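You operate a simulated robot arm through the tools that you are given. There is no shell and no other tool. Be economical: measure what you need, move in short steps, check, and stop when the job is done.

Carry out the task below with a simulated two-armed robot. There is one attempt and no reset: what you move stays moved.

JOB
Put the yellow boot on the shelf of the long bench. Then put three of the brush caps from the top of the press bench on the rail at the bolting station. Then put the bag marked "brushes" from the top of the press bench on the rail at the test station. Then take the bracket from the nest of the press slide and leave it on the top of the drawer cabinet. Then take the diode plate with the blue post and put it on the top of the crate stand. Keep to this order.

It is judged by the outcome, as a careful person would: the job done as asked, and still so three seconds after it is handed in. It fails if anything else is knocked over, pushed out of place, dropped, spilled or broken. A push-on lid holds only when it is set on centred and level and pressed home; a screw cap is set on level and turned clockwise until tight.

ROBOT AND FRAMES
Two 6-joint arms with two-finger parallel grippers on one trunk, on a base that drives. Base frame: it is fixed to the floor where the robot stands at the start and does not move with it; the origin is under the middle of the robot, x ahead of it, y to its left, z up. Readings come in m, rad, newtons and seconds.
The left shoulder is at the start at [0.06, 0.187, 1.172], the right one opposite. With the tool pointing down near the work surface each hand reaches from about 0.26 to 0.62 m from the robot's upright axis, wherever it stands, measured 20 degrees to its own side. Places, roughly: bag [0.5, 0.25, 1]; bracket (18x13x4 cm) [0.8, 0.2, 0.9]; brush cap (4x4x9 cm) [0.5, 0.6, 0.9]; diode plate with the blue post (9x9x4 cm) [-1.5, 1.8, 0.9]; rail at the bolting station [2.7, 0.9, 0.8]; rail at the test station [2.7, -1.6, 0.8]; shelf of the long bench [-1.6, 3, 0.3]; top of the crate stand [0.5, 4.7, 0.4]; top of the drawer cabinet [-1.7, -0.2, 1.1]; yellow boot (3x3x3 cm) [0.5, 0.2, 0.9]. Payload 1.57 kg a hand.
The tool frame of a hand sits at the grasp point between the pads (the TCP): z along the fingers, y along the line on which they close. The tips reach 0.03 m beyond it. The gripper opens to 0.11 m. The fingers are 0.024 m wide and 0.012 m thick; the gripper's body (0.048 by 0.112 m) begins 0.078 m behind the TCP.
Orientation is that of the tool frame in the base frame, as a unit quaternion [x, y, z, w]. With the fingers straight down and closing along the base's y, the tool's x points along the base's -x, its y along +y and its z along -z.

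CONTROLS
- The arms move only by the tool apply_moves. It takes "left_deltas", "right_deltas" or both (then of equal length, played together; a hand with none holds still); each is a list of rows, each an object (a shift or turn left out is 0, a gripper value left out holds the last) with "slide": the shift along the tool's x, y, z in units of 25 mm (1.0 is 25 mm), a list of three; "delta_rot": the turn, a rotation vector about the tool's x, y, z in units of 8 degrees (1.0 is 8 degrees), a list of three; "claw": the gripper command, from -1 (fully open) to 1 (shut), values between in proportion. In form: [{"slide": [x, y, z], "delta_rot": [rx, ry, rz], "claw": claw}, ...]. A call has 1 to 8 rows; each row shifts and turns the commanded pose from where the row before left it, along the tool's axes as they then stand. A call with a number of a shift or a turn outside -1 to 1 is refused whole. Each row takes 0.2 s and may step no farther than 0.05 m and 0.15 rad from the row before; otherwise, or with a gripper value out of range, the whole call is refused. A pose out of reach is approached as far as the arm can. The call stops where the force on the tool passes 40 N (or 10 N more than at its start, if that is more) or the arm is blocked; 0.2 s more then pass. The fingers move at their own pace (about 0.153 m/s each) and stop on an object; they squeeze with about 42 N. The grip force told is the motor's: it shows also when the fingers shut on nothing. Time passes only in rows, and 0.2 s behind the last, so rows that do not move let the fingers close. The reply holds the time, the measured pose of the TCP, the force on the tool along the base axes, the opening and the grip force, in the units named above and with some noise, with the torque about the TCP (base axes, N m) and any sound that the robot's microphone picked up.
- Cameras (640 x 400 px; columns grow to the right, rows downward): "scene" is now at [0.0046, 0.021, 1.7]; the picture's right is [0.31, -0.95, 0.00], its down [-0.82, -0.26, -0.51] and it looks along [0.49, 0.16, -0.86] (base axes); focal length 271 px, centre (320, 200). "left" rides on the left gripper at [0.07, -0.016, -0.141] in its tool frame; the picture's right is [0.23, 0.97, 0.00], its down [-0.86, 0.20, -0.48] and it looks along [-0.47, 0.11, 0.88] (tool axes); focal length 222 px, centre (320, 200). "right" rides on the right gripper at [0.07, 0.016, -0.141] in its tool frame; the picture's right is [-0.23, 0.97, 0.00], its down [-0.86, -0.20, -0.48] and it looks along [-0.47, -0.11, 0.88] (tool axes); focal length 222 px, centre (320, 200). There is no depth. A picture from a camera that has moved, and an enlarged one, comes with that camera's place and axes in the base frame and with its lens.
- capture(camera): a new picture of that camera. No time passes.
- move_column(by): slides the trunk up (or, below 0, down) by that many m; the arms and the scene camera ride with it, the base frame stays. It gives what a move gives, with no picture.
- roll_base(legs): drives the robot by 1 to 6 legs, each [ahead, left, turn to the left] in m, m and rad, along the robot's own axes; the way and the turn of a leg run together, so that a leg with both is an arc; at most 1.5 m and 3.142 rad a leg. The arms and the cameras ride along, it lands a little off, and it stops where it bumps. It gives what a move gives.
- turn_head(pan, tilt): turns the head with the scene camera to pan (to the left, within 1.501 rad either way) and tilt (down, from -0.506 to 1.204), counted from straight ahead of the robot. It gives what a move gives.
- inspect(camera, box): a new picture of the part [left, top, right, bottom] of that camera's present view, enlarged. No time passes.
- sign_off(): hands the job in; it is judged then, once.

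Go step by step. Nothing tells you exact positions but the pictures and the camera data: compare them with the known pose of the tool, close in by small moves and look again before you grip or let go. The budget is 207 turns and 202 pictures, counting those below and the enlarged ones. Unless the task says otherwise, let go and move clear before handing in.

The tools are called after "Call:" by a JSON object that holds its "fn" and its "kwargs". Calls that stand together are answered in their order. apply_moves: Moves the arms, as the interface text tells. Its arguments: {"type":"object","properties":{"left_deltas":{"type":"array"},"right_deltas":{"type":"array"}},"required":[]} The other tools are called the same way: move_column (by) slides the trunk up or down; roll_base (legs) drives the base; turn_head (pan, tilt) turns the head that bears the scene camera; capture (camera) takes a picture; inspect (camera, box) takes an enlarged picture of a part of a camera's view; sign_off () hands the job in.

At the start:

```text
time_s: 0.0
left_position: [0.3772, 0.3731, 1.1974]
left_ee_rot: [0.001, 1.0, 0.0, 0.0]
left_contact_force: [0.4, 0.7, -0.8]
left_torque: [0.0, -0.02, 0.0]
left_finger_gap: 0.1101
left_grasp_force: 0.1
right_position: [0.4037, -0.0445, 1.1726]
right_ee_rot: [0.0, 1.0, 0.0, 0.0]
right_contact_force: [-0.1, -0.2, 0.8]
right_torque: [0.02, 0.03, 0.02]
right_finger_gap: 0.1096
right_grasp_force: 0.1
trunk travel left (down, up): [-0.8, 0.19]
robot x, y, heading: [-0.0015, -0.0018, -0.0]
head pan, tilt: [0.311, 1.035]
```

scene: 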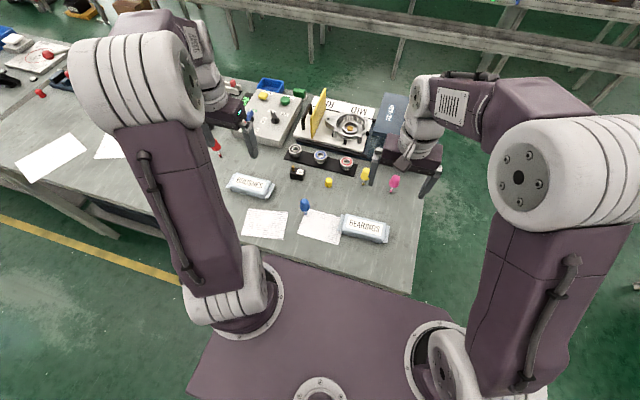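
right: 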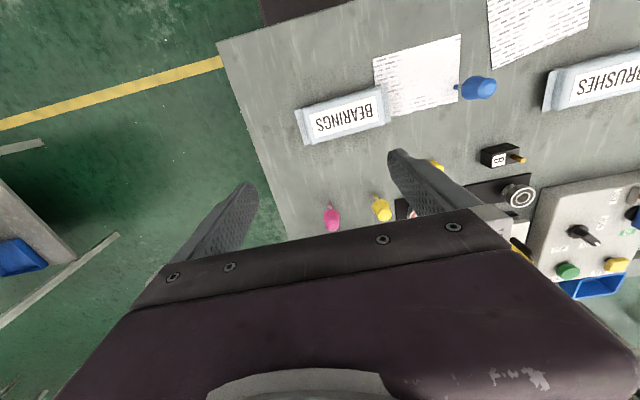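
left: 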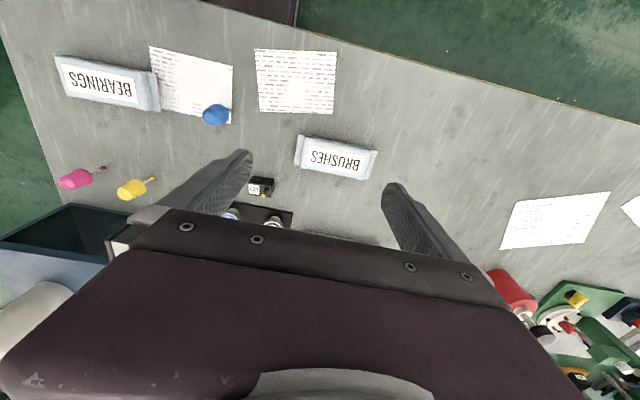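

I see the press bench with bags, papers, small coloured parts and the press slide. I'll look closer at the bench before moving.

Call:
{"fn": "inspect", "kwargs": {"camera": "scene", "box": [220, 70, 420, 195]}}

Call:
{"fn": "inspect", "kwargs": {"camera": "scene", "box": [220, 150, 420, 275]}}

Call:
{"fn": "turn_head", "kwargs": {"pan": 1.0, "tilt": 0.7}}

Call:
{"fn": "capture", "kwargs": {"camera": "scene"}}

```text
3.20 times, centred on (320, 132) of scene
camera zoom: at [0.0046, 0.021, 1.7], right [0.31, -0.95, 0.0], down [-0.82, -0.26, -0.51], along [0.49, 0.16, -0.86], focal length 868 px, centre (320, 416)
```

zoom: 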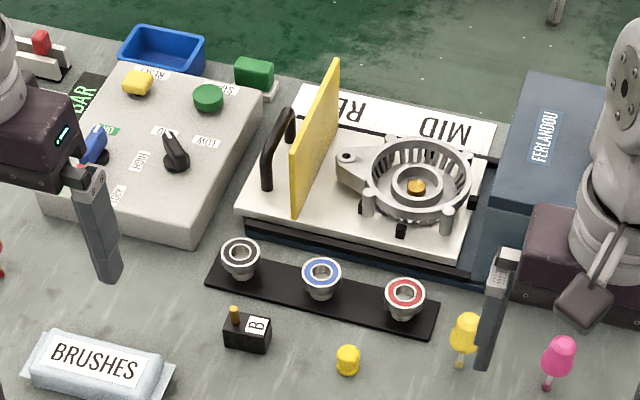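

```text
3.20 times, centred on (320, 212) of scene
camera zoom: at [0.0046, 0.021, 1.7], right [0.31, -0.95, 0.0], down [-0.82, -0.26, -0.51], along [0.49, 0.16, -0.86], focal length 868 px, centre (320, 160)
```

zoom: 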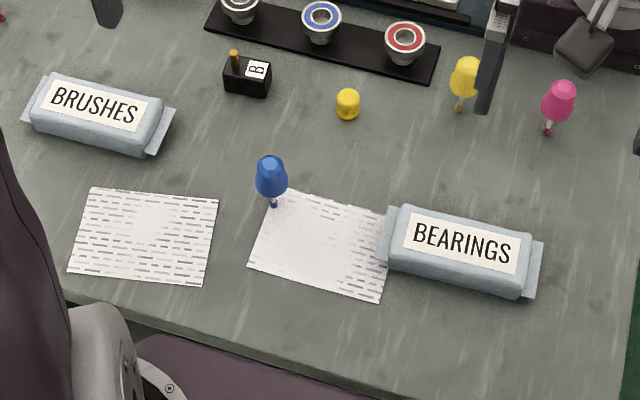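

```text
time_s: 1.1
left_position: [0.3769, 0.3726, 1.1976]
left_ee_rot: [0.0, 1.0, 0.0, 0.0]
left_contact_force: [-0.4, 0.2, 0.3]
left_torque: [0.01, -0.01, 0.0]
left_finger_gap: 0.1099
left_grasp_force: 0.0
right_position: [0.4025, -0.0431, 1.173]
right_ee_rot: [0.0, 1.0, -0.001, -0.001]
right_contact_force: [-0.1, 0.4, -0.2]
right_torque: [0.0, -0.04, 0.0]
right_finger_gap: 0.1099
right_grasp_force: 0.0
trunk travel left (down, up): [-0.8, 0.19]
robot x, y, heading: [0.0029, 0.0008, 0.003]
head pan, tilt: [1.0, 0.7]
```

```text
196 pictures are left
camera scene: at [-0.0137, 0.0717, 1.7258], right [0.84, -0.54, 0.0], down [-0.35, -0.54, -0.76], along [0.41, 0.64, -0.64], focal length 271 px, centre (320, 200)
```

scene: 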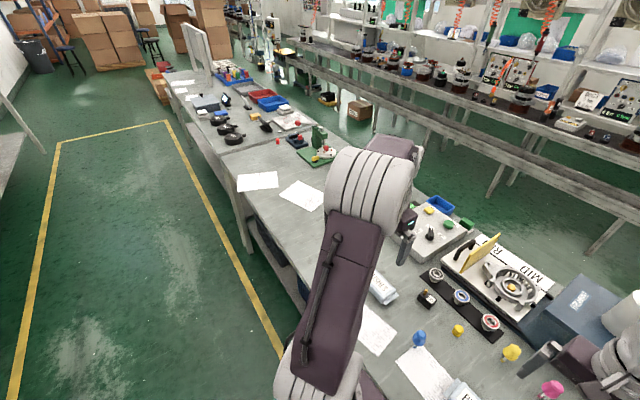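

The boot is the small yellow cap near [0.55, 0.16]; the brush caps are the coloured caps with stems. Now I survey the surroundings for driving.

Call:
{"fn": "turn_head", "kwargs": {"pan": 1.5, "tilt": 0.4}}

Call:
{"fn": "capture", "kwargs": {"camera": "scene"}}

Call:
{"fn": "turn_head", "kwargs": {"pan": 0.0, "tilt": 0.4}}

Call:
{"fn": "capture", "kwargs": {"camera": "scene"}}

Call:
{"fn": "turn_head", "kwargs": {"pan": -1.2, "tilt": 0.4}}

Call:
{"fn": "capture", "kwargs": {"camera": "scene"}}

```text
time_s: 2.0
left_position: [0.3773, 0.3733, 1.1979]
left_ee_rot: [0.0, 1.0, 0.001, 0.0]
left_contact_force: [0.5, -0.2, -0.3]
left_torque: [-0.02, -0.01, -0.02]
left_finger_gap: 0.11
left_grasp_force: 0.0
right_position: [0.4027, -0.0419, 1.1735]
right_ee_rot: [0.0, 1.0, 0.0, 0.0]
right_contact_force: [0.4, 0.1, 0.1]
right_torque: [0.01, 0.01, 0.02]
right_finger_gap: 0.1102
right_grasp_force: 0.0
trunk travel left (down, up): [-0.8, 0.19]
robot x, y, heading: [-0.0005, 0.0004, -0.0]
head pan, tilt: [1.499, 0.4]
```

```text
195 pictures are left
camera scene: at [-0.0529, 0.0927, 1.7526], right [1.0, -0.07, 0.0], down [-0.03, -0.39, -0.92], along [0.07, 0.92, -0.39], focal length 271 px, centre (320, 200)
```

scene: 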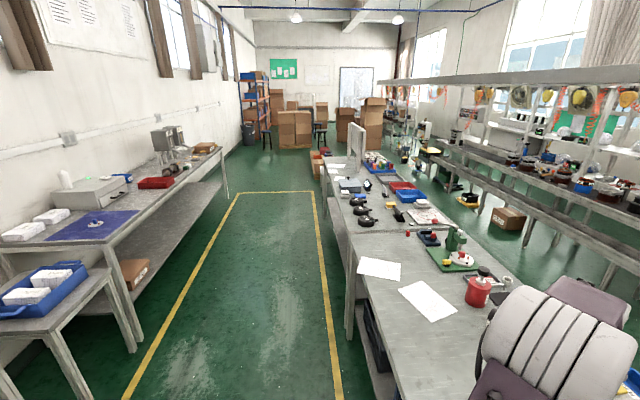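

```text
time_s: 3.6
left_position: [0.377, 0.3734, 1.1965]
left_ee_rot: [0.0, 1.0, 0.0, 0.0]
left_contact_force: [-0.1, -0.1, 0.2]
left_torque: [0.0, 0.0, 0.01]
left_finger_gap: 0.1098
left_grasp_force: 0.0
right_position: [0.4031, -0.0446, 1.1721]
right_ee_rot: [0.0, 1.0, -0.001, 0.0]
right_contact_force: [0.2, 0.0, -0.8]
right_torque: [-0.01, 0.0, 0.03]
right_finger_gap: 0.11
right_grasp_force: 0.0
trunk travel left (down, up): [-0.8, 0.19]
robot x, y, heading: [-0.0011, 0.0006, -0.001]
head pan, tilt: [0.0, 0.4]
```

```text
194 pictures are left
camera scene: at [0.0329, 0.0005, 1.7527], right [0.0, -1.0, 0.0], down [-0.39, 0.0, -0.92], along [0.92, 0.0, -0.39], focal length 271 px, centre (320, 200)
```

scene: 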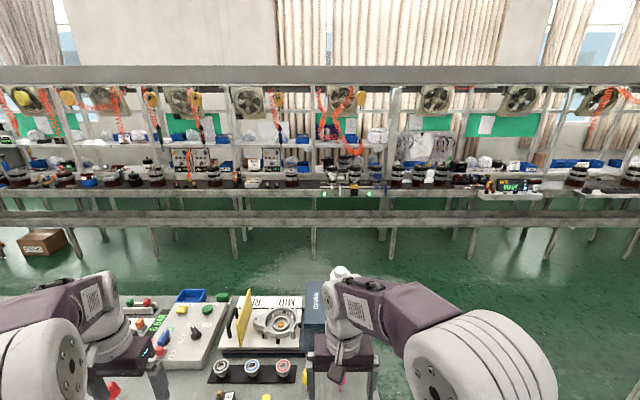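

```text
time_s: 5.0
left_position: [0.3785, 0.3737, 1.1963]
left_ee_rot: [0.0, 1.0, -0.001, -0.001]
left_contact_force: [-0.5, 0.0, 0.5]
left_torque: [0.01, -0.01, 0.03]
left_finger_gap: 0.1101
left_grasp_force: 0.2
right_position: [0.4018, -0.0439, 1.1717]
right_ee_rot: [0.0, 1.0, -0.001, -0.001]
right_contact_force: [-0.5, -0.1, -0.4]
right_torque: [0.0, 0.01, 0.03]
right_finger_gap: 0.1098
right_grasp_force: 0.1
trunk travel left (down, up): [-0.8, 0.19]
robot x, y, heading: [0.0027, -0.001, 0.0]
head pan, tilt: [-1.201, 0.4]
```

```text
193 pictures are left
camera scene: at [-0.0261, -0.0859, 1.7527], right [-0.93, -0.36, 0.0], down [-0.14, 0.36, -0.92], along [0.33, -0.86, -0.39], focal length 271 px, centre (320, 200)
```

scene: 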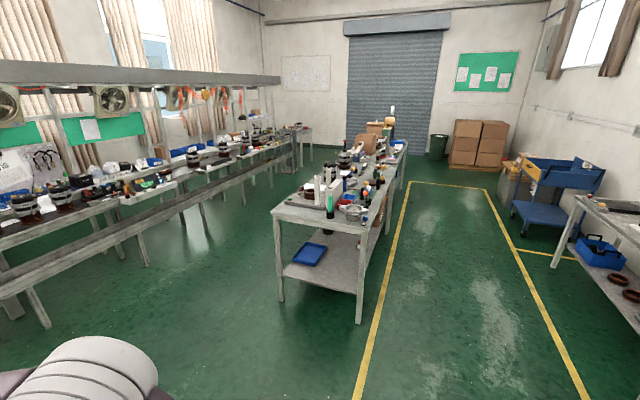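

I zoom in on the rails at the bolting and test stations.

Call:
{"fn": "turn_head", "kwargs": {"pan": 0.3, "tilt": 0.35}}

Call:
{"fn": "inspect", "kwargs": {"camera": "scene", "box": [220, 130, 420, 255]}}

Call:
{"fn": "turn_head", "kwargs": {"pan": -0.5, "tilt": 0.35}}

Call:
{"fn": "inspect", "kwargs": {"camera": "scene", "box": [220, 130, 420, 255]}}

Call:
{"fn": "turn_head", "kwargs": {"pan": 1.5, "tilt": 0.4}}

Call:
{"fn": "inspect", "kwargs": {"camera": "scene", "box": [0, 120, 320, 320]}}

Call:
{"fn": "inspect", "kwargs": {"camera": "scene", "box": [300, 120, 500, 245]}}

```text
time_s: 6.6
left_position: [0.3776, 0.3733, 1.1978]
left_ee_rot: [0.0, 1.0, -0.001, 0.0]
left_contact_force: [0.1, -0.5, -0.2]
left_torque: [0.03, -0.03, 0.06]
left_finger_gap: 0.1099
left_grasp_force: 0.0
right_position: [0.4033, -0.0441, 1.1719]
right_ee_rot: [0.0, 1.0, -0.001, 0.0]
right_contact_force: [-0.8, -0.6, -1.2]
right_torque: [0.01, 0.0, 0.01]
right_finger_gap: 0.1096
right_grasp_force: 0.1
trunk travel left (down, up): [-0.8, 0.19]
robot x, y, heading: [-0.0007, 0.0006, 0.002]
head pan, tilt: [0.3, 0.351]
```

```text
3.20 times, centred on (320, 192) of scene
camera zoom: at [0.0293, 0.0278, 1.7572], right [0.3, -0.96, 0.0], down [-0.33, -0.1, -0.94], along [0.9, 0.28, -0.34], focal length 868 px, centre (320, 224)
```

zoom: 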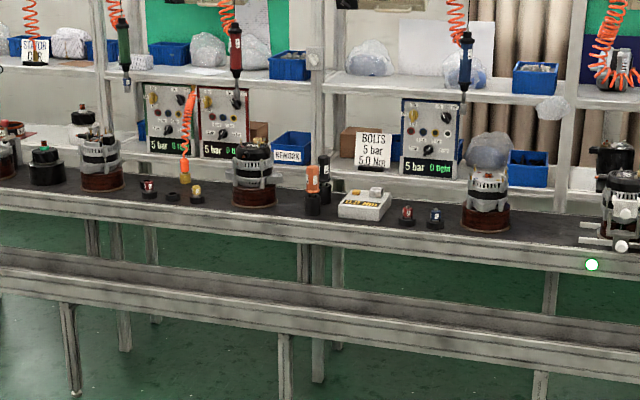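

```text
time_s: 7.7
left_position: [0.3775, 0.373, 1.1965]
left_ee_rot: [0.001, 1.0, 0.0, 0.0]
left_contact_force: [-1.0, 0.4, 0.0]
left_torque: [-0.01, -0.02, -0.03]
left_finger_gap: 0.11
left_grasp_force: 0.0
right_position: [0.4023, -0.0436, 1.1722]
right_ee_rot: [0.0, 1.0, 0.001, -0.001]
right_contact_force: [-1.2, 0.7, 0.3]
right_torque: [-0.01, 0.0, 0.01]
right_finger_gap: 0.11
right_grasp_force: 0.2
trunk travel left (down, up): [-0.8, 0.19]
robot x, y, heading: [0.0028, -0.0001, 0.001]
head pan, tilt: [-0.499, 0.351]
```

```text
3.20 times, centred on (320, 192) of scene
camera zoom: at [0.0221, -0.044, 1.7572], right [-0.48, -0.88, 0.0], down [-0.3, 0.16, -0.94], along [0.82, -0.45, -0.34], focal length 868 px, centre (320, 224)
```

zoom: 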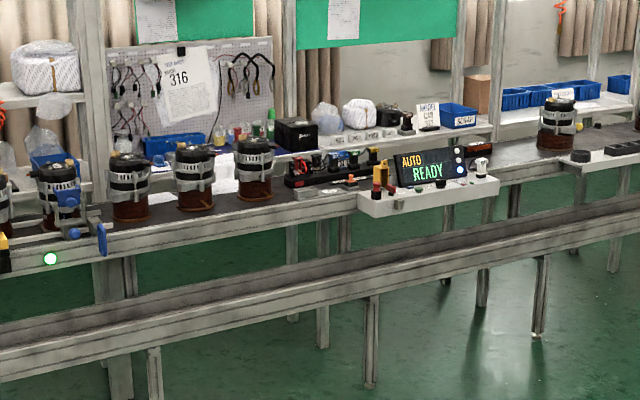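

```text
time_s: 9.7
left_position: [0.3769, 0.3731, 1.1976]
left_ee_rot: [0.0, 1.0, 0.0, 0.0]
left_contact_force: [-0.3, 0.2, -0.4]
left_torque: [0.02, 0.02, -0.02]
left_finger_gap: 0.11
left_grasp_force: 0.1
right_position: [0.4037, -0.0446, 1.1722]
right_ee_rot: [0.0, 1.0, 0.0, 0.0]
right_contact_force: [-0.5, -0.2, 0.7]
right_torque: [0.02, -0.01, 0.01]
right_finger_gap: 0.1098
right_grasp_force: 0.0
trunk travel left (down, up): [-0.8, 0.19]
robot x, y, heading: [0.0021, -0.0007, 0.001]
head pan, tilt: [1.499, 0.4]
```

```text
2.00 times, centred on (160, 220) of scene
camera zoom: at [-0.053, 0.0928, 1.7527], right [1.0, -0.07, 0.0], down [-0.03, -0.39, -0.92], along [0.07, 0.92, -0.39], focal length 542 px, centre (640, 160)
```

zoom: 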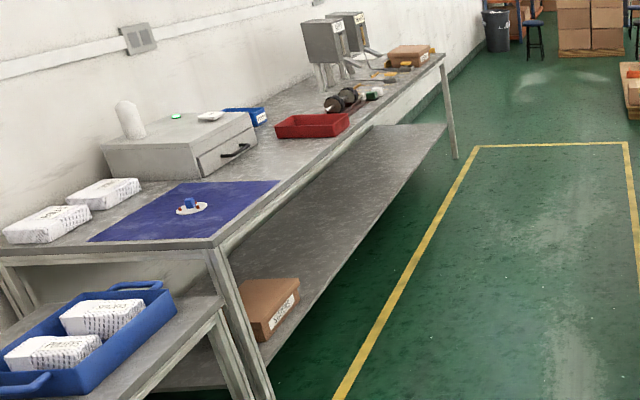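

```text
3.20 times, centred on (400, 182) of scene
camera zoom: at [-0.053, 0.0928, 1.7527], right [1.0, -0.07, 0.0], down [-0.03, -0.39, -0.92], along [0.07, 0.92, -0.39], focal length 868 px, centre (64, 256)
```

zoom: 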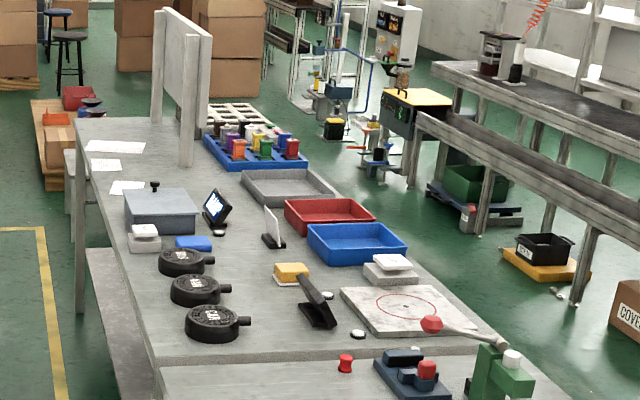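

Long bench lies along the wall with front edge x≈-1.22; its shelf is below. I bring the left hand over the boot near [0.546, 0.163].

Call:
{"fn": "apply_moves", "kwargs": {"left_deltas": [{"slide": [-0.8, -1, 0.5]}, {"slide": [-0.8, -1, 0.5]}, {"slide": [-0.8, -1, 0.5]}, {"slide": [-0.8, -1, 0.5]}, {"slide": [-0.8, -1, 0.5]}, {"slide": [-0.8, -1, 0.5]}, {"slide": [-0.8, -1, 0.5]}, {"slide": [-0.8, -1, 0.5]}]}}

Call:
{"fn": "capture", "kwargs": {"camera": "left"}}

Call:
{"fn": "turn_head", "kwargs": {"pan": 0.31, "tilt": 1.0}}

Call:
{"fn": "capture", "kwargs": {"camera": "scene"}}

```text
time_s: 11.4
left_position: [0.539, 0.1723, 1.0957]
left_ee_rot: [0.0, 1.0, -0.001, -0.001]
left_contact_force: [-0.2, -0.8, -0.6]
left_torque: [-0.03, 0.0, -0.01]
left_finger_gap: 0.1102
left_grasp_force: 0.2
right_position: [0.4051, -0.0443, 1.1721]
right_ee_rot: [0.0, 1.0, 0.0, -0.001]
right_contact_force: [-0.4, 0.0, -0.1]
right_torque: [0.02, 0.02, -0.01]
right_finger_gap: 0.11
right_grasp_force: 0.2
trunk travel left (down, up): [-0.8, 0.19]
robot x, y, heading: [-0.0004, 0.0014, -0.006]
head pan, tilt: [1.499, 0.4]
```

```text
188 pictures are left
camera left: at [0.4682, 0.1542, 1.238], right [-0.23, 0.97, 0.0], down [0.86, 0.2, 0.48], along [0.47, 0.11, -0.88], focal length 222 px, centre (320, 200)
```

left: 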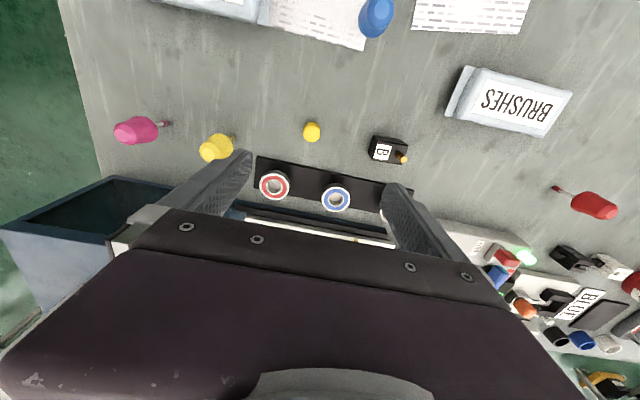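

```text
time_s: 12.8
left_position: [0.5372, 0.1721, 1.0965]
left_ee_rot: [0.0, 1.0, 0.0, 0.001]
left_contact_force: [0.3, 0.9, 0.1]
left_torque: [-0.01, -0.03, -0.01]
left_finger_gap: 0.1101
left_grasp_force: 0.0
right_position: [0.4043, -0.044, 1.172]
right_ee_rot: [0.0, 1.0, 0.0, 0.0]
right_contact_force: [-0.2, 1.5, 0.1]
right_torque: [-0.01, 0.0, 0.01]
right_finger_gap: 0.1101
right_grasp_force: 0.1
trunk travel left (down, up): [-0.8, 0.19]
robot x, y, heading: [0.003, 0.0015, 0.002]
head pan, tilt: [0.311, 1.0]
```

```text
187 pictures are left
camera scene: at [0.0066, 0.0218, 1.7024], right [0.31, -0.95, 0.0], down [-0.8, -0.26, -0.54], along [0.51, 0.17, -0.84], focal length 271 px, centre (320, 200)
```

scene: 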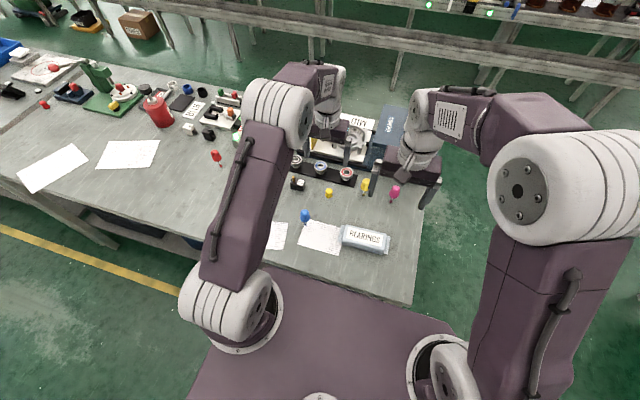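

Boot estimated at [0.538, 0.160]. I descend above it with the gripper half open.

Call:
{"fn": "apply_moves", "kwargs": {"left_deltas": [{"slide": [0, -0.5, 0.8], "claw": -0.2}, {"slide": [0, 0, 1]}, {"slide": [0, 0, 1]}, {"slide": [0, 0, 1]}, {"slide": [0, 0, 1]}, {"slide": [0, 0, 0.8]}]}}

Call:
{"fn": "capture", "kwargs": {"camera": "left"}}

```text
time_s: 14.2
left_position: [0.5386, 0.1611, 0.956]
left_ee_rot: [0.0, 1.0, 0.0, -0.001]
left_contact_force: [0.2, 0.4, -0.5]
left_torque: [-0.04, -0.02, 0.03]
left_finger_gap: 0.0662
left_grasp_force: 0.1
right_position: [0.404, -0.0445, 1.1731]
right_ee_rot: [0.0, 1.0, 0.001, 0.001]
right_contact_force: [-1.1, 1.1, 0.8]
right_torque: [-0.02, 0.02, -0.02]
right_finger_gap: 0.1102
right_grasp_force: 0.0
trunk travel left (down, up): [-0.8, 0.19]
robot x, y, heading: [0.0028, -0.0012, -0.004]
head pan, tilt: [0.311, 1.0]
```

```text
186 pictures are left
camera left: at [0.4679, 0.1436, 1.0983], right [-0.23, 0.97, 0.0], down [0.86, 0.2, 0.48], along [0.47, 0.11, -0.88], focal length 222 px, centre (320, 200)
```

left: 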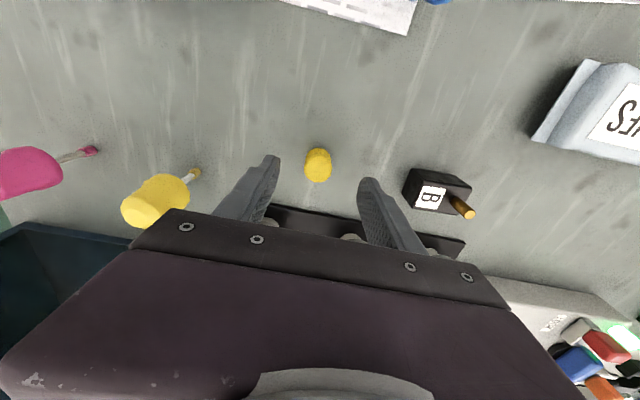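

Aligned within 2–3 mm. I descend and grip.

Call:
{"fn": "apply_moves", "kwargs": {"left_deltas": [{"slide": [0, -0.08, 0.8]}, {"slide": [0, 0, 0.8]}, {"claw": 1}, {"claw": 1}, {"claw": 1}]}}

Call:
{"fn": "capture", "kwargs": {"camera": "left"}}

```text
time_s: 15.4
left_position: [0.5376, 0.1579, 0.917]
left_ee_rot: [0.0, 1.0, 0.0, 0.0]
left_contact_force: [0.4, -0.9, -0.2]
left_torque: [0.01, 0.0, 0.04]
left_finger_gap: 0.024
left_grasp_force: 35.9
right_position: [0.4039, -0.044, 1.1721]
right_ee_rot: [0.0, 1.0, 0.0, -0.001]
right_contact_force: [0.1, 0.5, 0.5]
right_torque: [0.01, -0.01, -0.03]
right_finger_gap: 0.1103
right_grasp_force: 0.1
trunk travel left (down, up): [-0.8, 0.19]
robot x, y, heading: [-0.0003, -0.0011, 0.001]
head pan, tilt: [0.311, 1.0]
```

```text
185 pictures are left
camera left: at [0.4682, 0.1416, 1.0589], right [-0.23, 0.97, 0.0], down [0.86, 0.2, 0.48], along [0.47, 0.11, -0.88], focal length 222 px, centre (320, 200)
```

left: 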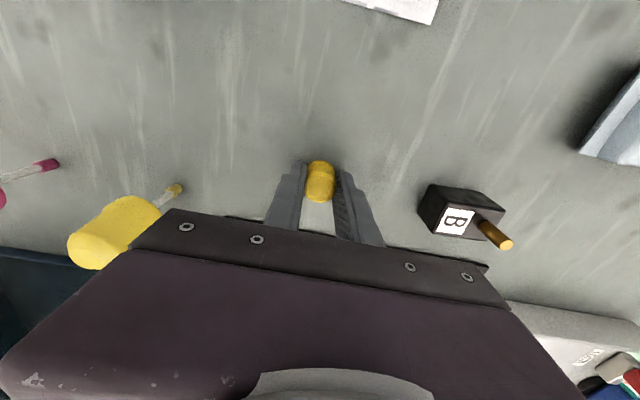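

The boot is held (gap 24 mm). I lift with the column, back off, and drive to the long bench, turning to face it.

Call:
{"fn": "move_column", "kwargs": {"by": 0.15}}

Call:
{"fn": "roll_base", "kwargs": {"legs": [[-0.5, 0, 0], [0, 0, 1.571], [1.4, 0, 0], [1.4, 0, 0], [0, 0, 1.571]]}}

Call:
{"fn": "turn_head", "kwargs": {"pan": 0.0, "tilt": 0.8}}

Call:
{"fn": "capture", "kwargs": {"camera": "scene"}}

```text
time_s: 17.2
left_position: [0.5374, 0.159, 1.0678]
left_ee_rot: [0.001, 1.0, 0.0, -0.001]
left_contact_force: [0.3, 0.2, -0.8]
left_torque: [0.04, 0.02, -0.03]
left_finger_gap: 0.0237
left_grasp_force: 35.9
right_position: [0.4024, -0.0438, 1.3232]
right_ee_rot: [0.0, 1.0, 0.0, -0.001]
right_contact_force: [0.5, 0.8, -0.2]
right_torque: [0.02, 0.0, 0.04]
right_finger_gap: 0.1102
right_grasp_force: 0.0
trunk travel left (down, up): [-0.95, 0.04]
robot x, y, heading: [0.0006, -0.0039, 0.002]
head pan, tilt: [0.311, 1.0]
```

```text
time_s: 40.9
left_position: [-1.0904, 2.6542, 1.0676]
left_ee_rot: [1.0, -0.005, 0.0, 0.0]
left_contact_force: [0.3, 0.2, -0.1]
left_torque: [0.03, 0.0, 0.0]
left_finger_gap: 0.0237
left_grasp_force: 36.2
right_position: [-0.9532, 2.8549, 1.3229]
right_ee_rot: [1.0, -0.005, 0.0, 0.0]
right_contact_force: [0.3, -0.2, -0.1]
right_torque: [-0.02, 0.03, 0.01]
right_finger_gap: 0.1099
right_grasp_force: 0.0
trunk travel left (down, up): [-0.95, 0.04]
robot x, y, heading: [-0.5495, 2.808, 3.13]
head pan, tilt: [0.311, 1.0]
```

```text
time_s: 41.7
left_position: [-1.0902, 2.6532, 1.067]
left_ee_rot: [1.0, -0.007, 0.001, 0.0]
left_contact_force: [0.1, 0.8, 0.3]
left_torque: [0.01, 0.01, -0.01]
left_finger_gap: 0.0239
left_grasp_force: 35.4
right_position: [-0.9539, 2.8544, 1.3225]
right_ee_rot: [1.0, -0.005, 0.0, 0.0]
right_contact_force: [0.2, 0.0, 0.3]
right_torque: [0.03, 0.02, -0.02]
right_finger_gap: 0.11
right_grasp_force: 0.1
trunk travel left (down, up): [-0.95, 0.04]
robot x, y, heading: [-0.5511, 2.8062, 3.131]
head pan, tilt: [0.0, 0.799]
```

```text
184 pictures are left
camera scene: at [-0.5705, 2.8063, 1.8675], right [0.01, 1.0, 0.0], down [0.72, -0.01, -0.7], along [-0.7, 0.01, -0.72], focal length 271 px, centre (320, 200)
```

scene: 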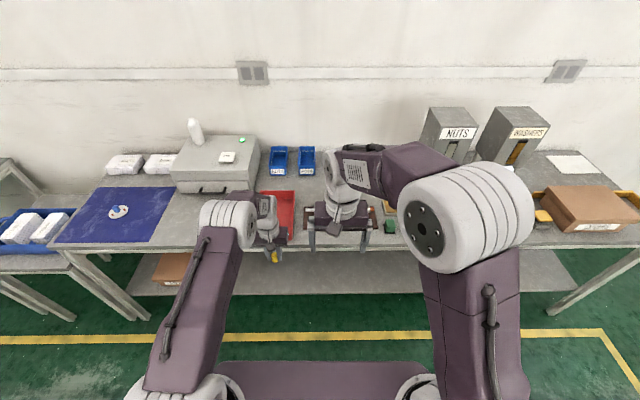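

I'm facing the long bench; its shelf edge is around x≈-1.31, bench edge x≈-1.24. I retract the right hand, tilt the left gripper forward, then lower the trunk.

Call:
{"fn": "apply_moves", "kwargs": {"left_deltas": [{"delta_rot": [0, -1, 0]}, {"delta_rot": [0, -1, 0]}, {"delta_rot": [0, -1, 0]}, {"delta_rot": [0, -1, 0]}, {}], "right_deltas": [{"slide": [1, 0, 0]}, {"slide": [1, 0, 0]}, {"slide": [1, 0, 0]}, {"slide": [1, 0, 0]}, {}]}}

Call:
{"fn": "move_column", "kwargs": {"by": -0.62}}

Call:
{"fn": "capture", "kwargs": {"camera": "scene"}}

Call:
{"fn": "capture", "kwargs": {"camera": "left"}}

```text
time_s: 42.9
left_position: [-1.0894, 2.6593, 1.0656]
left_ee_rot: [0.97, -0.007, -0.243, -0.012]
left_contact_force: [0.2, -0.3, -0.1]
left_torque: [0.02, -0.01, -0.01]
left_finger_gap: 0.0238
left_grasp_force: 36.2
left hand out of reach, approached as far as the arm can: row 3
right_position: [-0.8525, 2.8534, 1.3225]
right_ee_rot: [1.0, -0.006, 0.0, 0.0]
right_contact_force: [0.3, 0.0, 0.8]
right_torque: [-0.03, -0.02, -0.02]
right_finger_gap: 0.1098
right_grasp_force: 0.1
trunk travel left (down, up): [-0.95, 0.04]
robot x, y, heading: [-0.5547, 2.8041, 3.127]
head pan, tilt: [0.0, 0.799]
```

```text
refused: -0.62 is not a number from -0.4 to 0.4
```

```text
183 pictures are left
camera scene: at [-0.5698, 2.8064, 1.8676], right [0.01, 1.0, 0.0], down [0.72, -0.01, -0.7], along [-0.7, 0.01, -0.72], focal length 271 px, centre (320, 200)
```

scene: 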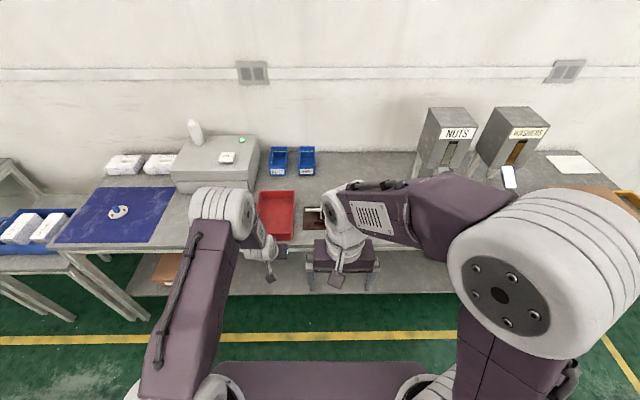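

```text
182 pictures are left
camera left: at [-0.9609, 2.6701, 1.1594], right [0.18, -0.98, -0.13], down [-0.53, -0.21, 0.82], along [-0.83, -0.08, -0.56], focal length 222 px, centre (320, 200)
```

left: 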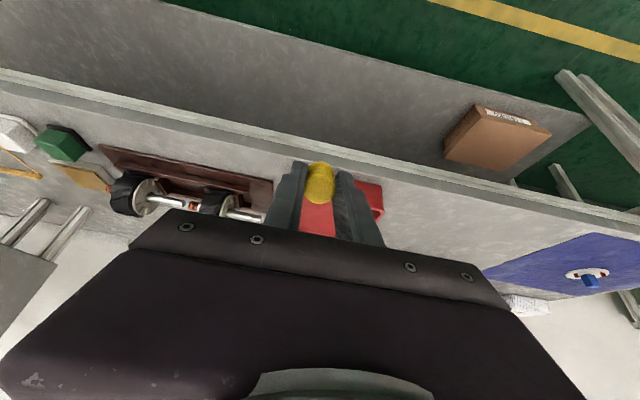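

Tilt is about 28°, enough. I lower the trunk in two steps.

Call:
{"fn": "move_column", "kwargs": {"by": -0.4}}

Call:
{"fn": "move_column", "kwargs": {"by": -0.24}}

Call:
{"fn": "capture", "kwargs": {"camera": "scene"}}

Call:
{"fn": "capture", "kwargs": {"camera": "left"}}

```text
time_s: 46.8
left_position: [-1.0888, 2.6585, 0.6681]
left_ee_rot: [0.97, -0.007, -0.243, -0.012]
left_contact_force: [-1.1, -0.9, -0.6]
left_torque: [-0.02, 0.02, -0.04]
left_finger_gap: 0.0236
left_grasp_force: 35.7
right_position: [-0.8545, 2.8539, 0.9216]
right_ee_rot: [1.0, -0.004, 0.0, 0.0]
right_contact_force: [-0.3, -0.2, -0.1]
right_torque: [0.0, -0.02, 0.04]
right_finger_gap: 0.1101
right_grasp_force: 0.0
trunk travel left (down, up): [-0.55, 0.44]
robot x, y, heading: [-0.5498, 2.8062, 3.128]
head pan, tilt: [0.0, 0.799]
```

```text
time_s: 49.3
left_position: [-1.0896, 2.6582, 0.4263]
left_ee_rot: [0.97, -0.007, -0.242, -0.013]
left_contact_force: [0.5, 0.4, -0.6]
left_torque: [0.02, 0.03, 0.0]
left_finger_gap: 0.0236
left_grasp_force: 35.4
right_position: [-0.8536, 2.8533, 0.6816]
right_ee_rot: [1.0, -0.006, 0.001, 0.0]
right_contact_force: [0.3, 0.6, -0.1]
right_torque: [0.03, 0.0, 0.03]
right_finger_gap: 0.1099
right_grasp_force: 0.1
trunk travel left (down, up): [-0.31, 0.68]
robot x, y, heading: [-0.5506, 2.8066, 3.126]
head pan, tilt: [0.0, 0.799]
```

```text
181 pictures are left
camera scene: at [-0.5703, 2.8065, 1.2276], right [0.01, 1.0, 0.0], down [0.72, -0.01, -0.7], along [-0.7, 0.01, -0.72], focal length 271 px, centre (320, 200)
```

scene: 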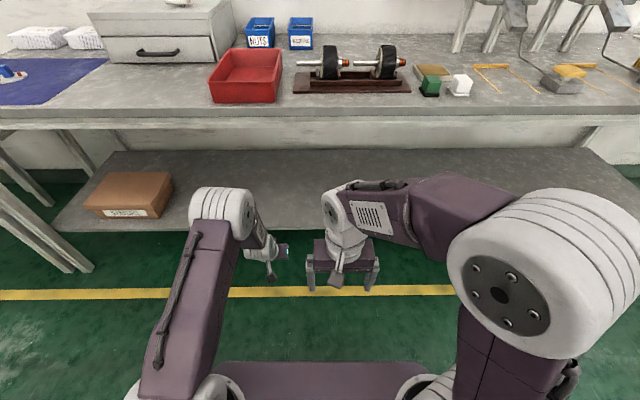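

```text
180 pictures are left
camera left: at [-0.9614, 2.6702, 0.5194], right [0.18, -0.97, -0.13], down [-0.53, -0.21, 0.82], along [-0.83, -0.08, -0.56], focal length 222 px, centre (320, 200)
```

left: 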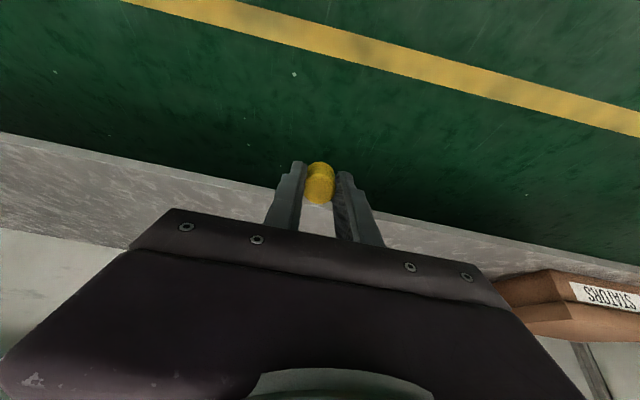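

Driving in now would bring the elbow into the bench edge, so I raise the hand relative to the shoulder and lower the trunk further to keep the elbow under it.

Call:
{"fn": "apply_moves", "kwargs": {"left_deltas": [{"slide": [-0.47, 0, -0.88]}, {"slide": [-0.47, 0, -0.88]}, {"slide": [-0.47, 0, -0.88]}, {"slide": [-0.47, 0, -0.88]}, {"slide": [-0.47, 0, -0.88]}, {"slide": [-0.47, 0, -0.88]}, {"slide": [-0.47, 0, -0.88]}, {"slide": [-0.47, 0, -0.88]}]}}

Call:
{"fn": "move_column", "kwargs": {"by": -0.25}}

Call:
{"fn": "capture", "kwargs": {"camera": "scene"}}

```text
time_s: 51.1
left_position: [-1.09, 2.654, 0.6222]
left_ee_rot: [0.97, -0.007, -0.243, -0.012]
left_contact_force: [1.3, -0.4, 0.2]
left_torque: [0.01, -0.02, 0.01]
left_finger_gap: 0.0238
left_grasp_force: 35.7
left hand out of reach, approached as far as the arm can: row 5, 6
right_position: [-0.8534, 2.8528, 0.6823]
right_ee_rot: [1.0, -0.005, 0.0, -0.001]
right_contact_force: [0.1, -0.6, -0.8]
right_torque: [-0.01, -0.03, 0.01]
right_finger_gap: 0.1102
right_grasp_force: 0.1
trunk travel left (down, up): [-0.31, 0.68]
robot x, y, heading: [-0.5471, 2.8042, 3.131]
head pan, tilt: [0.0, 0.799]
```

```text
time_s: 53.6
left_position: [-1.0901, 2.6544, 0.3706]
left_ee_rot: [0.97, -0.009, -0.244, -0.013]
left_contact_force: [1.0, 0.6, -1.0]
left_torque: [0.0, 0.0, 0.0]
left_finger_gap: 0.0236
left_grasp_force: 36.3
right_position: [-0.854, 2.8522, 0.4328]
right_ee_rot: [1.0, -0.006, 0.0, 0.001]
right_contact_force: [-1.6, -0.3, 0.0]
right_torque: [-0.01, 0.0, -0.02]
right_finger_gap: 0.11
right_grasp_force: 0.1
trunk travel left (down, up): [-0.06, 0.93]
robot x, y, heading: [-0.5522, 2.8025, 3.126]
head pan, tilt: [0.0, 0.799]
```

```text
179 pictures are left
camera scene: at [-0.5704, 2.8065, 0.9776], right [0.01, 1.0, 0.0], down [0.72, -0.01, -0.7], along [-0.7, 0.01, -0.72], focal length 271 px, centre (320, 200)
```

scene: 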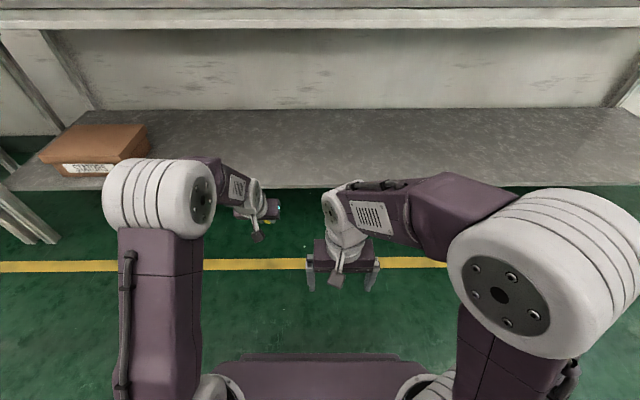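

Elbow now sits below the bench underside (~0.82). I raise slightly for clearance and drive 0.29 m in.

Call:
{"fn": "move_column", "kwargs": {"by": 0.04}}

Call:
{"fn": "roll_base", "kwargs": {"legs": [[0.29, 0, 0]]}}

Call:
{"fn": "capture", "kwargs": {"camera": "left"}}

Call:
{"fn": "capture", "kwargs": {"camera": "scene"}}

```text
time_s: 54.5
left_position: [-1.0909, 2.6536, 0.4113]
left_ee_rot: [0.97, -0.008, -0.243, -0.012]
left_contact_force: [0.1, -1.3, -0.5]
left_torque: [0.01, -0.04, 0.02]
left_finger_gap: 0.0239
left_grasp_force: 35.6
right_position: [-0.8537, 2.8542, 0.4712]
right_ee_rot: [1.0, -0.005, -0.001, 0.0]
right_contact_force: [0.1, -0.3, -1.2]
right_torque: [0.0, -0.02, 0.01]
right_finger_gap: 0.1102
right_grasp_force: 0.0
trunk travel left (down, up): [-0.1, 0.89]
robot x, y, heading: [-0.5499, 2.8077, 3.128]
head pan, tilt: [0.0, 0.799]
```

```text
time_s: 56.5
left_position: [-1.3774, 2.6573, 0.4107]
left_ee_rot: [0.97, -0.007, -0.243, -0.013]
left_contact_force: [0.6, 0.2, 0.0]
left_torque: [0.01, 0.0, 0.0]
left_finger_gap: 0.0236
left_grasp_force: 36.1
right_position: [-1.1414, 2.8563, 0.4718]
right_ee_rot: [1.0, -0.005, 0.0, 0.0]
right_contact_force: [0.2, -0.4, -0.1]
right_torque: [0.01, 0.0, 0.0]
right_finger_gap: 0.1099
right_grasp_force: 0.1
trunk travel left (down, up): [-0.1, 0.89]
robot x, y, heading: [-0.8367, 2.8031, 3.127]
head pan, tilt: [0.0, 0.799]
```

```text
178 pictures are left
camera left: at [-1.2493, 2.6676, 0.5036], right [0.18, -0.97, -0.13], down [-0.53, -0.21, 0.82], along [-0.83, -0.08, -0.56], focal length 222 px, centre (320, 200)
```

left: 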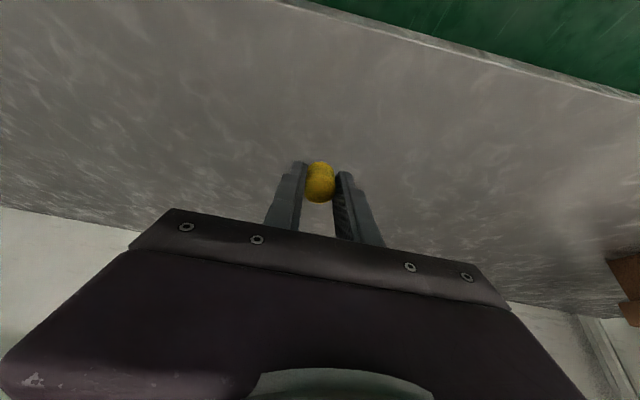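

```text
177 pictures are left
camera scene: at [-0.8579, 2.8096, 1.0175], right [0.01, 1.0, 0.0], down [0.72, -0.01, -0.7], along [-0.7, 0.01, -0.72], focal length 271 px, centre (320, 200)
```

scene: 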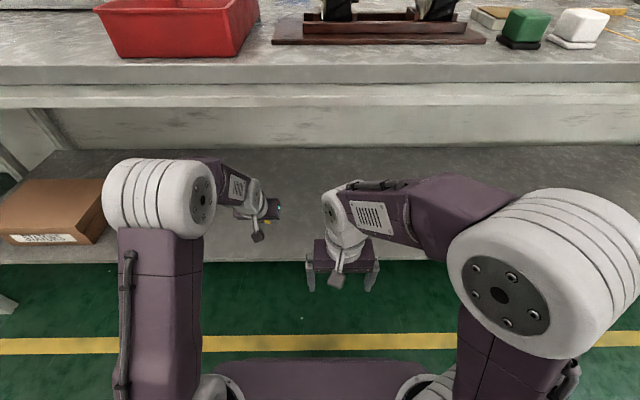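

The boot is over the shelf. I lower with the arm and watch the force.

Call:
{"fn": "apply_moves", "kwargs": {"left_deltas": [{"slide": [0.47, 0, 0.88]}, {"slide": [0.47, 0, 0.88]}, {"slide": [0.15, 0, 0.29]}]}}

Call:
{"fn": "inspect", "kwargs": {"camera": "left", "box": [240, 130, 400, 230]}}

Call:
{"fn": "inspect", "kwargs": {"camera": "scene", "box": [200, 160, 360, 260]}}

```text
time_s: 57.3
left_position: [-1.3769, 2.6591, 0.3527]
left_ee_rot: [0.97, -0.006, -0.243, -0.013]
left_contact_force: [0.5, -0.5, -0.7]
left_torque: [0.01, 0.0, 0.02]
left_finger_gap: 0.024
left_grasp_force: 35.5
right_position: [-1.142, 2.8571, 0.4722]
right_ee_rot: [1.0, -0.005, 0.001, 0.0]
right_contact_force: [-0.2, 0.3, 0.8]
right_torque: [0.01, 0.0, 0.01]
right_finger_gap: 0.1101
right_grasp_force: 0.0
trunk travel left (down, up): [-0.1, 0.89]
robot x, y, heading: [-0.8391, 2.8113, 3.134]
head pan, tilt: [0.0, 0.799]
```

```text
4.00 times, centred on (320, 180) of left
camera zoom: at [-1.2491, 2.6693, 0.4452], right [0.18, -0.97, -0.13], down [-0.53, -0.21, 0.82], along [-0.83, -0.08, -0.56], focal length 888 px, centre (320, 280)
```

zoom: 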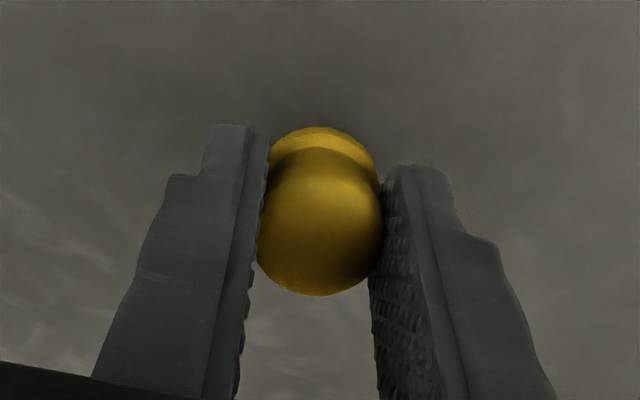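

```text
4.00 times, centred on (280, 210) of scene
camera zoom: at [-0.858, 2.8096, 1.0176], right [0.01, 1.0, 0.0], down [0.72, -0.01, -0.7], along [-0.7, 0.01, -0.72], focal length 1084 px, centre (480, 160)
```

zoom: 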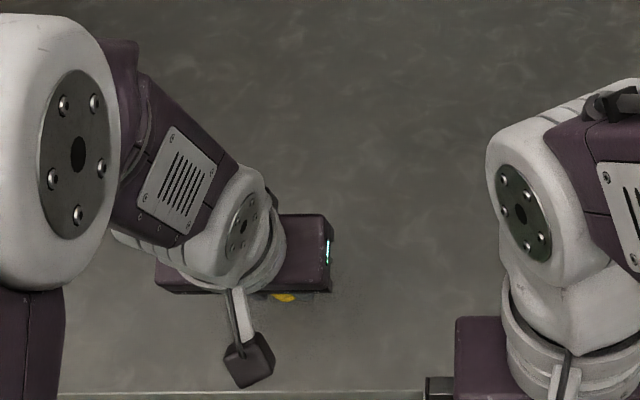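

Close to the surface. I lower in small steps.

Call:
{"fn": "apply_moves", "kwargs": {"left_deltas": [{"slide": [0.09, 0, 0.17]}, {"slide": [0.09, 0, 0.17]}]}}

```text
time_s: 57.9
left_position: [-1.3777, 2.6581, 0.3443]
left_ee_rot: [0.97, -0.007, -0.242, -0.013]
left_contact_force: [0.3, 0.9, 0.1]
left_torque: [-0.02, -0.02, 0.0]
left_finger_gap: 0.0236
left_grasp_force: 36.1
right_position: [-1.1413, 2.8567, 0.4722]
right_ee_rot: [1.0, -0.006, 0.001, 0.0]
right_contact_force: [0.4, 0.7, -0.2]
right_torque: [0.0, -0.02, -0.03]
right_finger_gap: 0.11
right_grasp_force: 0.1
trunk travel left (down, up): [-0.1, 0.89]
robot x, y, heading: [-0.8361, 2.8104, 3.132]
head pan, tilt: [0.0, 0.799]
```

Call:
{"fn": "apply_moves", "kwargs": {"left_deltas": [{"slide": [0.07, 0, 0.14]}, {"slide": [0.07, 0, 0.14]}]}}

Call:
{"fn": "inspect", "kwargs": {"camera": "left", "box": [240, 130, 400, 230]}}

```text
time_s: 58.5
left_position: [-1.377, 2.6583, 0.3396]
left_ee_rot: [0.97, -0.006, -0.243, -0.011]
left_contact_force: [0.3, -0.1, 0.1]
left_torque: [-0.04, 0.01, 0.0]
left_finger_gap: 0.0237
left_grasp_force: 35.7
left hand out of reach, approached as far as the arm can: row 2
right_position: [-1.1417, 2.8561, 0.4724]
right_ee_rot: [1.0, -0.005, 0.001, 0.0]
right_contact_force: [-0.5, -0.3, -0.2]
right_torque: [0.01, 0.0, 0.01]
right_finger_gap: 0.11
right_grasp_force: 0.0
trunk travel left (down, up): [-0.1, 0.89]
robot x, y, heading: [-0.8381, 2.8081, 3.132]
head pan, tilt: [0.0, 0.799]
```

```text
4.00 times, centred on (320, 180) of left
camera zoom: at [-1.2499, 2.6693, 0.4333], right [0.18, -0.97, -0.13], down [-0.53, -0.21, 0.82], along [-0.82, -0.08, -0.56], focal length 888 px, centre (320, 280)
```

zoom: 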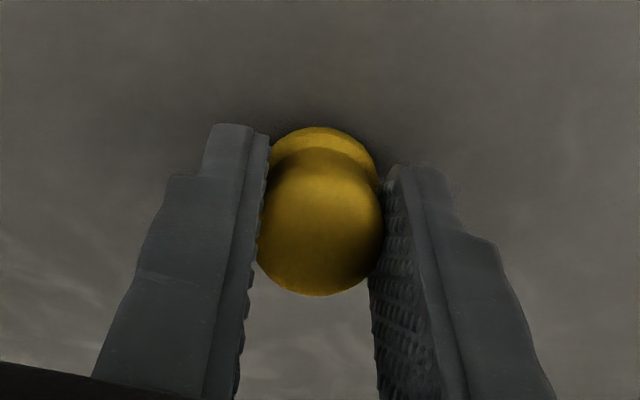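

No contact yet; the arm reports reach trouble here, so I use the column in small steps.

Call:
{"fn": "move_column", "kwargs": {"by": -0.008}}

Call:
{"fn": "inspect", "kwargs": {"camera": "left", "box": [240, 130, 400, 230]}}

```text
time_s: 59.0
left_position: [-1.3777, 2.6582, 0.3374]
left_ee_rot: [0.969, -0.006, -0.246, -0.012]
left_contact_force: [7.2, -2.2, 34.1]
left_torque: [-0.07, 0.0, -0.01]
left_finger_gap: 0.0235
left_grasp_force: 35.5
right_position: [-1.1402, 2.8562, 0.4662]
right_ee_rot: [1.0, -0.005, -0.002, 0.001]
right_contact_force: [0.8, 0.0, 0.1]
right_torque: [-0.02, -0.02, 0.02]
right_finger_gap: 0.11
right_grasp_force: 0.1
trunk travel left (down, up): [-0.092, 0.898]
robot x, y, heading: [-0.8378, 2.8069, 3.127]
head pan, tilt: [0.0, 0.799]
```

```text
4.00 times, centred on (320, 180) of left
camera zoom: at [-1.2495, 2.6694, 0.429], right [0.18, -0.97, -0.13], down [-0.53, -0.21, 0.82], along [-0.83, -0.08, -0.55], focal length 888 px, centre (320, 280)
```

zoom: 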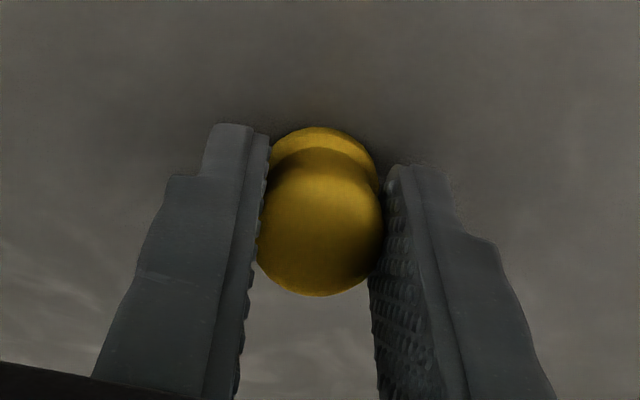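

Contact with the shelf at TCP z≈0.338. I ease up slightly, release and withdraw.

Call:
{"fn": "move_column", "kwargs": {"by": 0.005}}

Call:
{"fn": "apply_moves", "kwargs": {"left_deltas": [{"claw": 0.3}, {"claw": 0.0}, {"claw": -0.2}, {}]}}

Call:
{"fn": "inspect", "kwargs": {"camera": "left", "box": [220, 110, 420, 235]}}

```text
time_s: 59.6
left_position: [-1.3775, 2.658, 0.3371]
left_ee_rot: [0.97, -0.006, -0.242, -0.012]
left_contact_force: [-7.4, -1.2, 11.3]
left_torque: [-0.01, 0.32, 0.04]
left_finger_gap: 0.0235
left_grasp_force: 35.6
right_position: [-1.1407, 2.8571, 0.4686]
right_ee_rot: [1.0, -0.006, -0.002, 0.0]
right_contact_force: [-0.3, -1.9, -0.2]
right_torque: [0.03, 0.02, -0.01]
right_finger_gap: 0.1099
right_grasp_force: 0.1
trunk travel left (down, up): [-0.097, 0.893]
robot x, y, heading: [-0.8385, 2.8095, 3.13]
head pan, tilt: [0.0, 0.799]
```

```text
time_s: 60.6
left_position: [-1.3781, 2.6579, 0.3374]
left_ee_rot: [0.97, -0.006, -0.241, -0.011]
left_contact_force: [-0.6, 0.4, -0.8]
left_torque: [-0.01, 0.02, 0.02]
left_finger_gap: 0.0663
left_grasp_force: 0.0
right_position: [-1.1409, 2.8565, 0.4687]
right_ee_rot: [1.0, -0.005, 0.001, 0.0]
right_contact_force: [-0.5, 0.4, 0.4]
right_torque: [0.02, 0.01, -0.01]
right_finger_gap: 0.11
right_grasp_force: 0.0
trunk travel left (down, up): [-0.097, 0.893]
robot x, y, heading: [-0.8386, 2.8043, 3.131]
head pan, tilt: [0.0, 0.799]
```

```text
3.20 times, centred on (320, 172) of left
camera zoom: at [-1.2498, 2.6692, 0.4302], right [0.18, -0.97, -0.13], down [-0.53, -0.21, 0.82], along [-0.82, -0.08, -0.56], focal length 711 px, centre (320, 288)
```

zoom: 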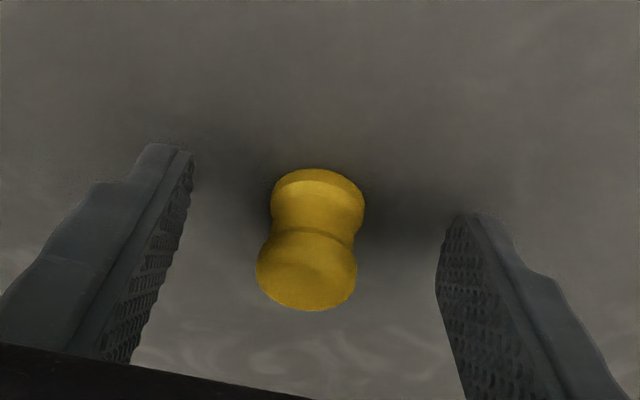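

The boot stands on the shelf, free. I withdraw along the fingers and back out.

Call:
{"fn": "apply_moves", "kwargs": {"left_deltas": [{"slide": [0, 0, -1]}, {"slide": [0, 0, -1]}, {"slide": [0, 0, -1]}, {}]}}

Call:
{"fn": "capture", "kwargs": {"camera": "left"}}

Call:
{"fn": "roll_base", "kwargs": {"legs": [[-0.3, 0, 0]]}}

Call:
{"fn": "move_column", "kwargs": {"by": 0.4}}

Call:
{"fn": "move_column", "kwargs": {"by": 0.3}}

Call:
{"fn": "capture", "kwargs": {"camera": "scene"}}

```text
time_s: 61.6
left_position: [-1.3431, 2.6546, 0.4026]
left_ee_rot: [0.97, -0.006, -0.242, -0.012]
left_contact_force: [0.0, 0.2, 0.3]
left_torque: [0.0, -0.02, -0.01]
left_finger_gap: 0.0659
left_grasp_force: 0.1
right_position: [-1.1413, 2.8548, 0.4682]
right_ee_rot: [1.0, -0.006, 0.0, 0.0]
right_contact_force: [0.2, -0.5, 0.5]
right_torque: [0.03, 0.02, -0.01]
right_finger_gap: 0.1101
right_grasp_force: 0.0
trunk travel left (down, up): [-0.097, 0.893]
robot x, y, heading: [-0.8369, 2.8094, 3.132]
head pan, tilt: [0.0, 0.799]
```

```text
171 pictures are left
camera left: at [-1.2152, 2.667, 0.4963], right [0.18, -0.97, -0.13], down [-0.54, -0.21, 0.82], along [-0.82, -0.08, -0.56], focal length 222 px, centre (320, 200)
```

left: 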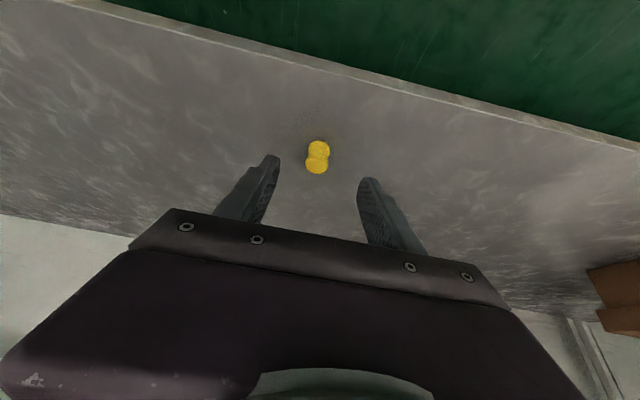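

```text
time_s: 63.6
left_position: [-1.0382, 2.6514, 0.4033]
left_ee_rot: [0.97, -0.005, -0.241, -0.011]
left_contact_force: [0.1, 0.1, 0.5]
left_torque: [-0.04, 0.0, 0.01]
left_finger_gap: 0.0659
left_grasp_force: 0.1
right_position: [-0.837, 2.8527, 0.469]
right_ee_rot: [1.0, -0.005, 0.0, 0.001]
right_contact_force: [0.5, -0.2, 0.8]
right_torque: [0.0, 0.03, -0.02]
right_finger_gap: 0.1101
right_grasp_force: 0.1
trunk travel left (down, up): [-0.097, 0.893]
robot x, y, heading: [-0.5313, 2.8026, 3.132]
head pan, tilt: [0.0, 0.799]
```

```text
time_s: 67.5
left_position: [-1.0394, 2.6513, 0.8038]
left_ee_rot: [0.97, -0.005, -0.241, -0.012]
left_contact_force: [0.1, 0.4, -0.7]
left_torque: [0.02, -0.05, 0.03]
left_finger_gap: 0.0662
left_grasp_force: 0.0
right_position: [-0.8359, 2.8514, 0.8686]
right_ee_rot: [1.0, -0.004, 0.0, 0.0]
right_contact_force: [-1.0, -0.5, -0.1]
right_torque: [0.0, 0.01, -0.01]
right_finger_gap: 0.1098
right_grasp_force: 0.1
trunk travel left (down, up): [-0.497, 0.493]
robot x, y, heading: [-0.5317, 2.8007, 3.132]
head pan, tilt: [0.0, 0.799]
```

```text
time_s: 70.5
left_position: [-1.0381, 2.652, 1.1038]
left_ee_rot: [0.97, -0.006, -0.241, -0.011]
left_contact_force: [0.1, 0.8, -0.7]
left_torque: [-0.02, -0.05, 0.0]
left_finger_gap: 0.0661
left_grasp_force: 0.1
right_position: [-0.8365, 2.8536, 1.168]
right_ee_rot: [1.0, -0.004, 0.0, 0.001]
right_contact_force: [0.0, -0.2, -0.8]
right_torque: [0.0, -0.02, 0.0]
right_finger_gap: 0.1099
right_grasp_force: 0.1
trunk travel left (down, up): [-0.797, 0.193]
robot x, y, heading: [-0.5332, 2.8053, 3.132]
head pan, tilt: [0.0, 0.799]
```

```text
170 pictures are left
camera scene: at [-0.553, 2.8066, 1.7145], right [0.01, 1.0, 0.0], down [0.72, -0.01, -0.7], along [-0.7, 0.01, -0.72], focal length 271 px, centre (320, 200)
```

scene: 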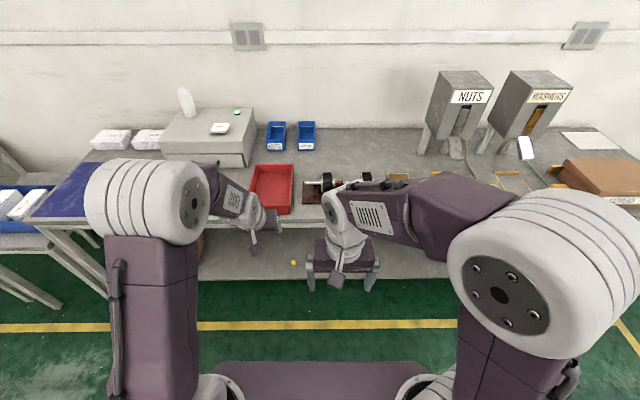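

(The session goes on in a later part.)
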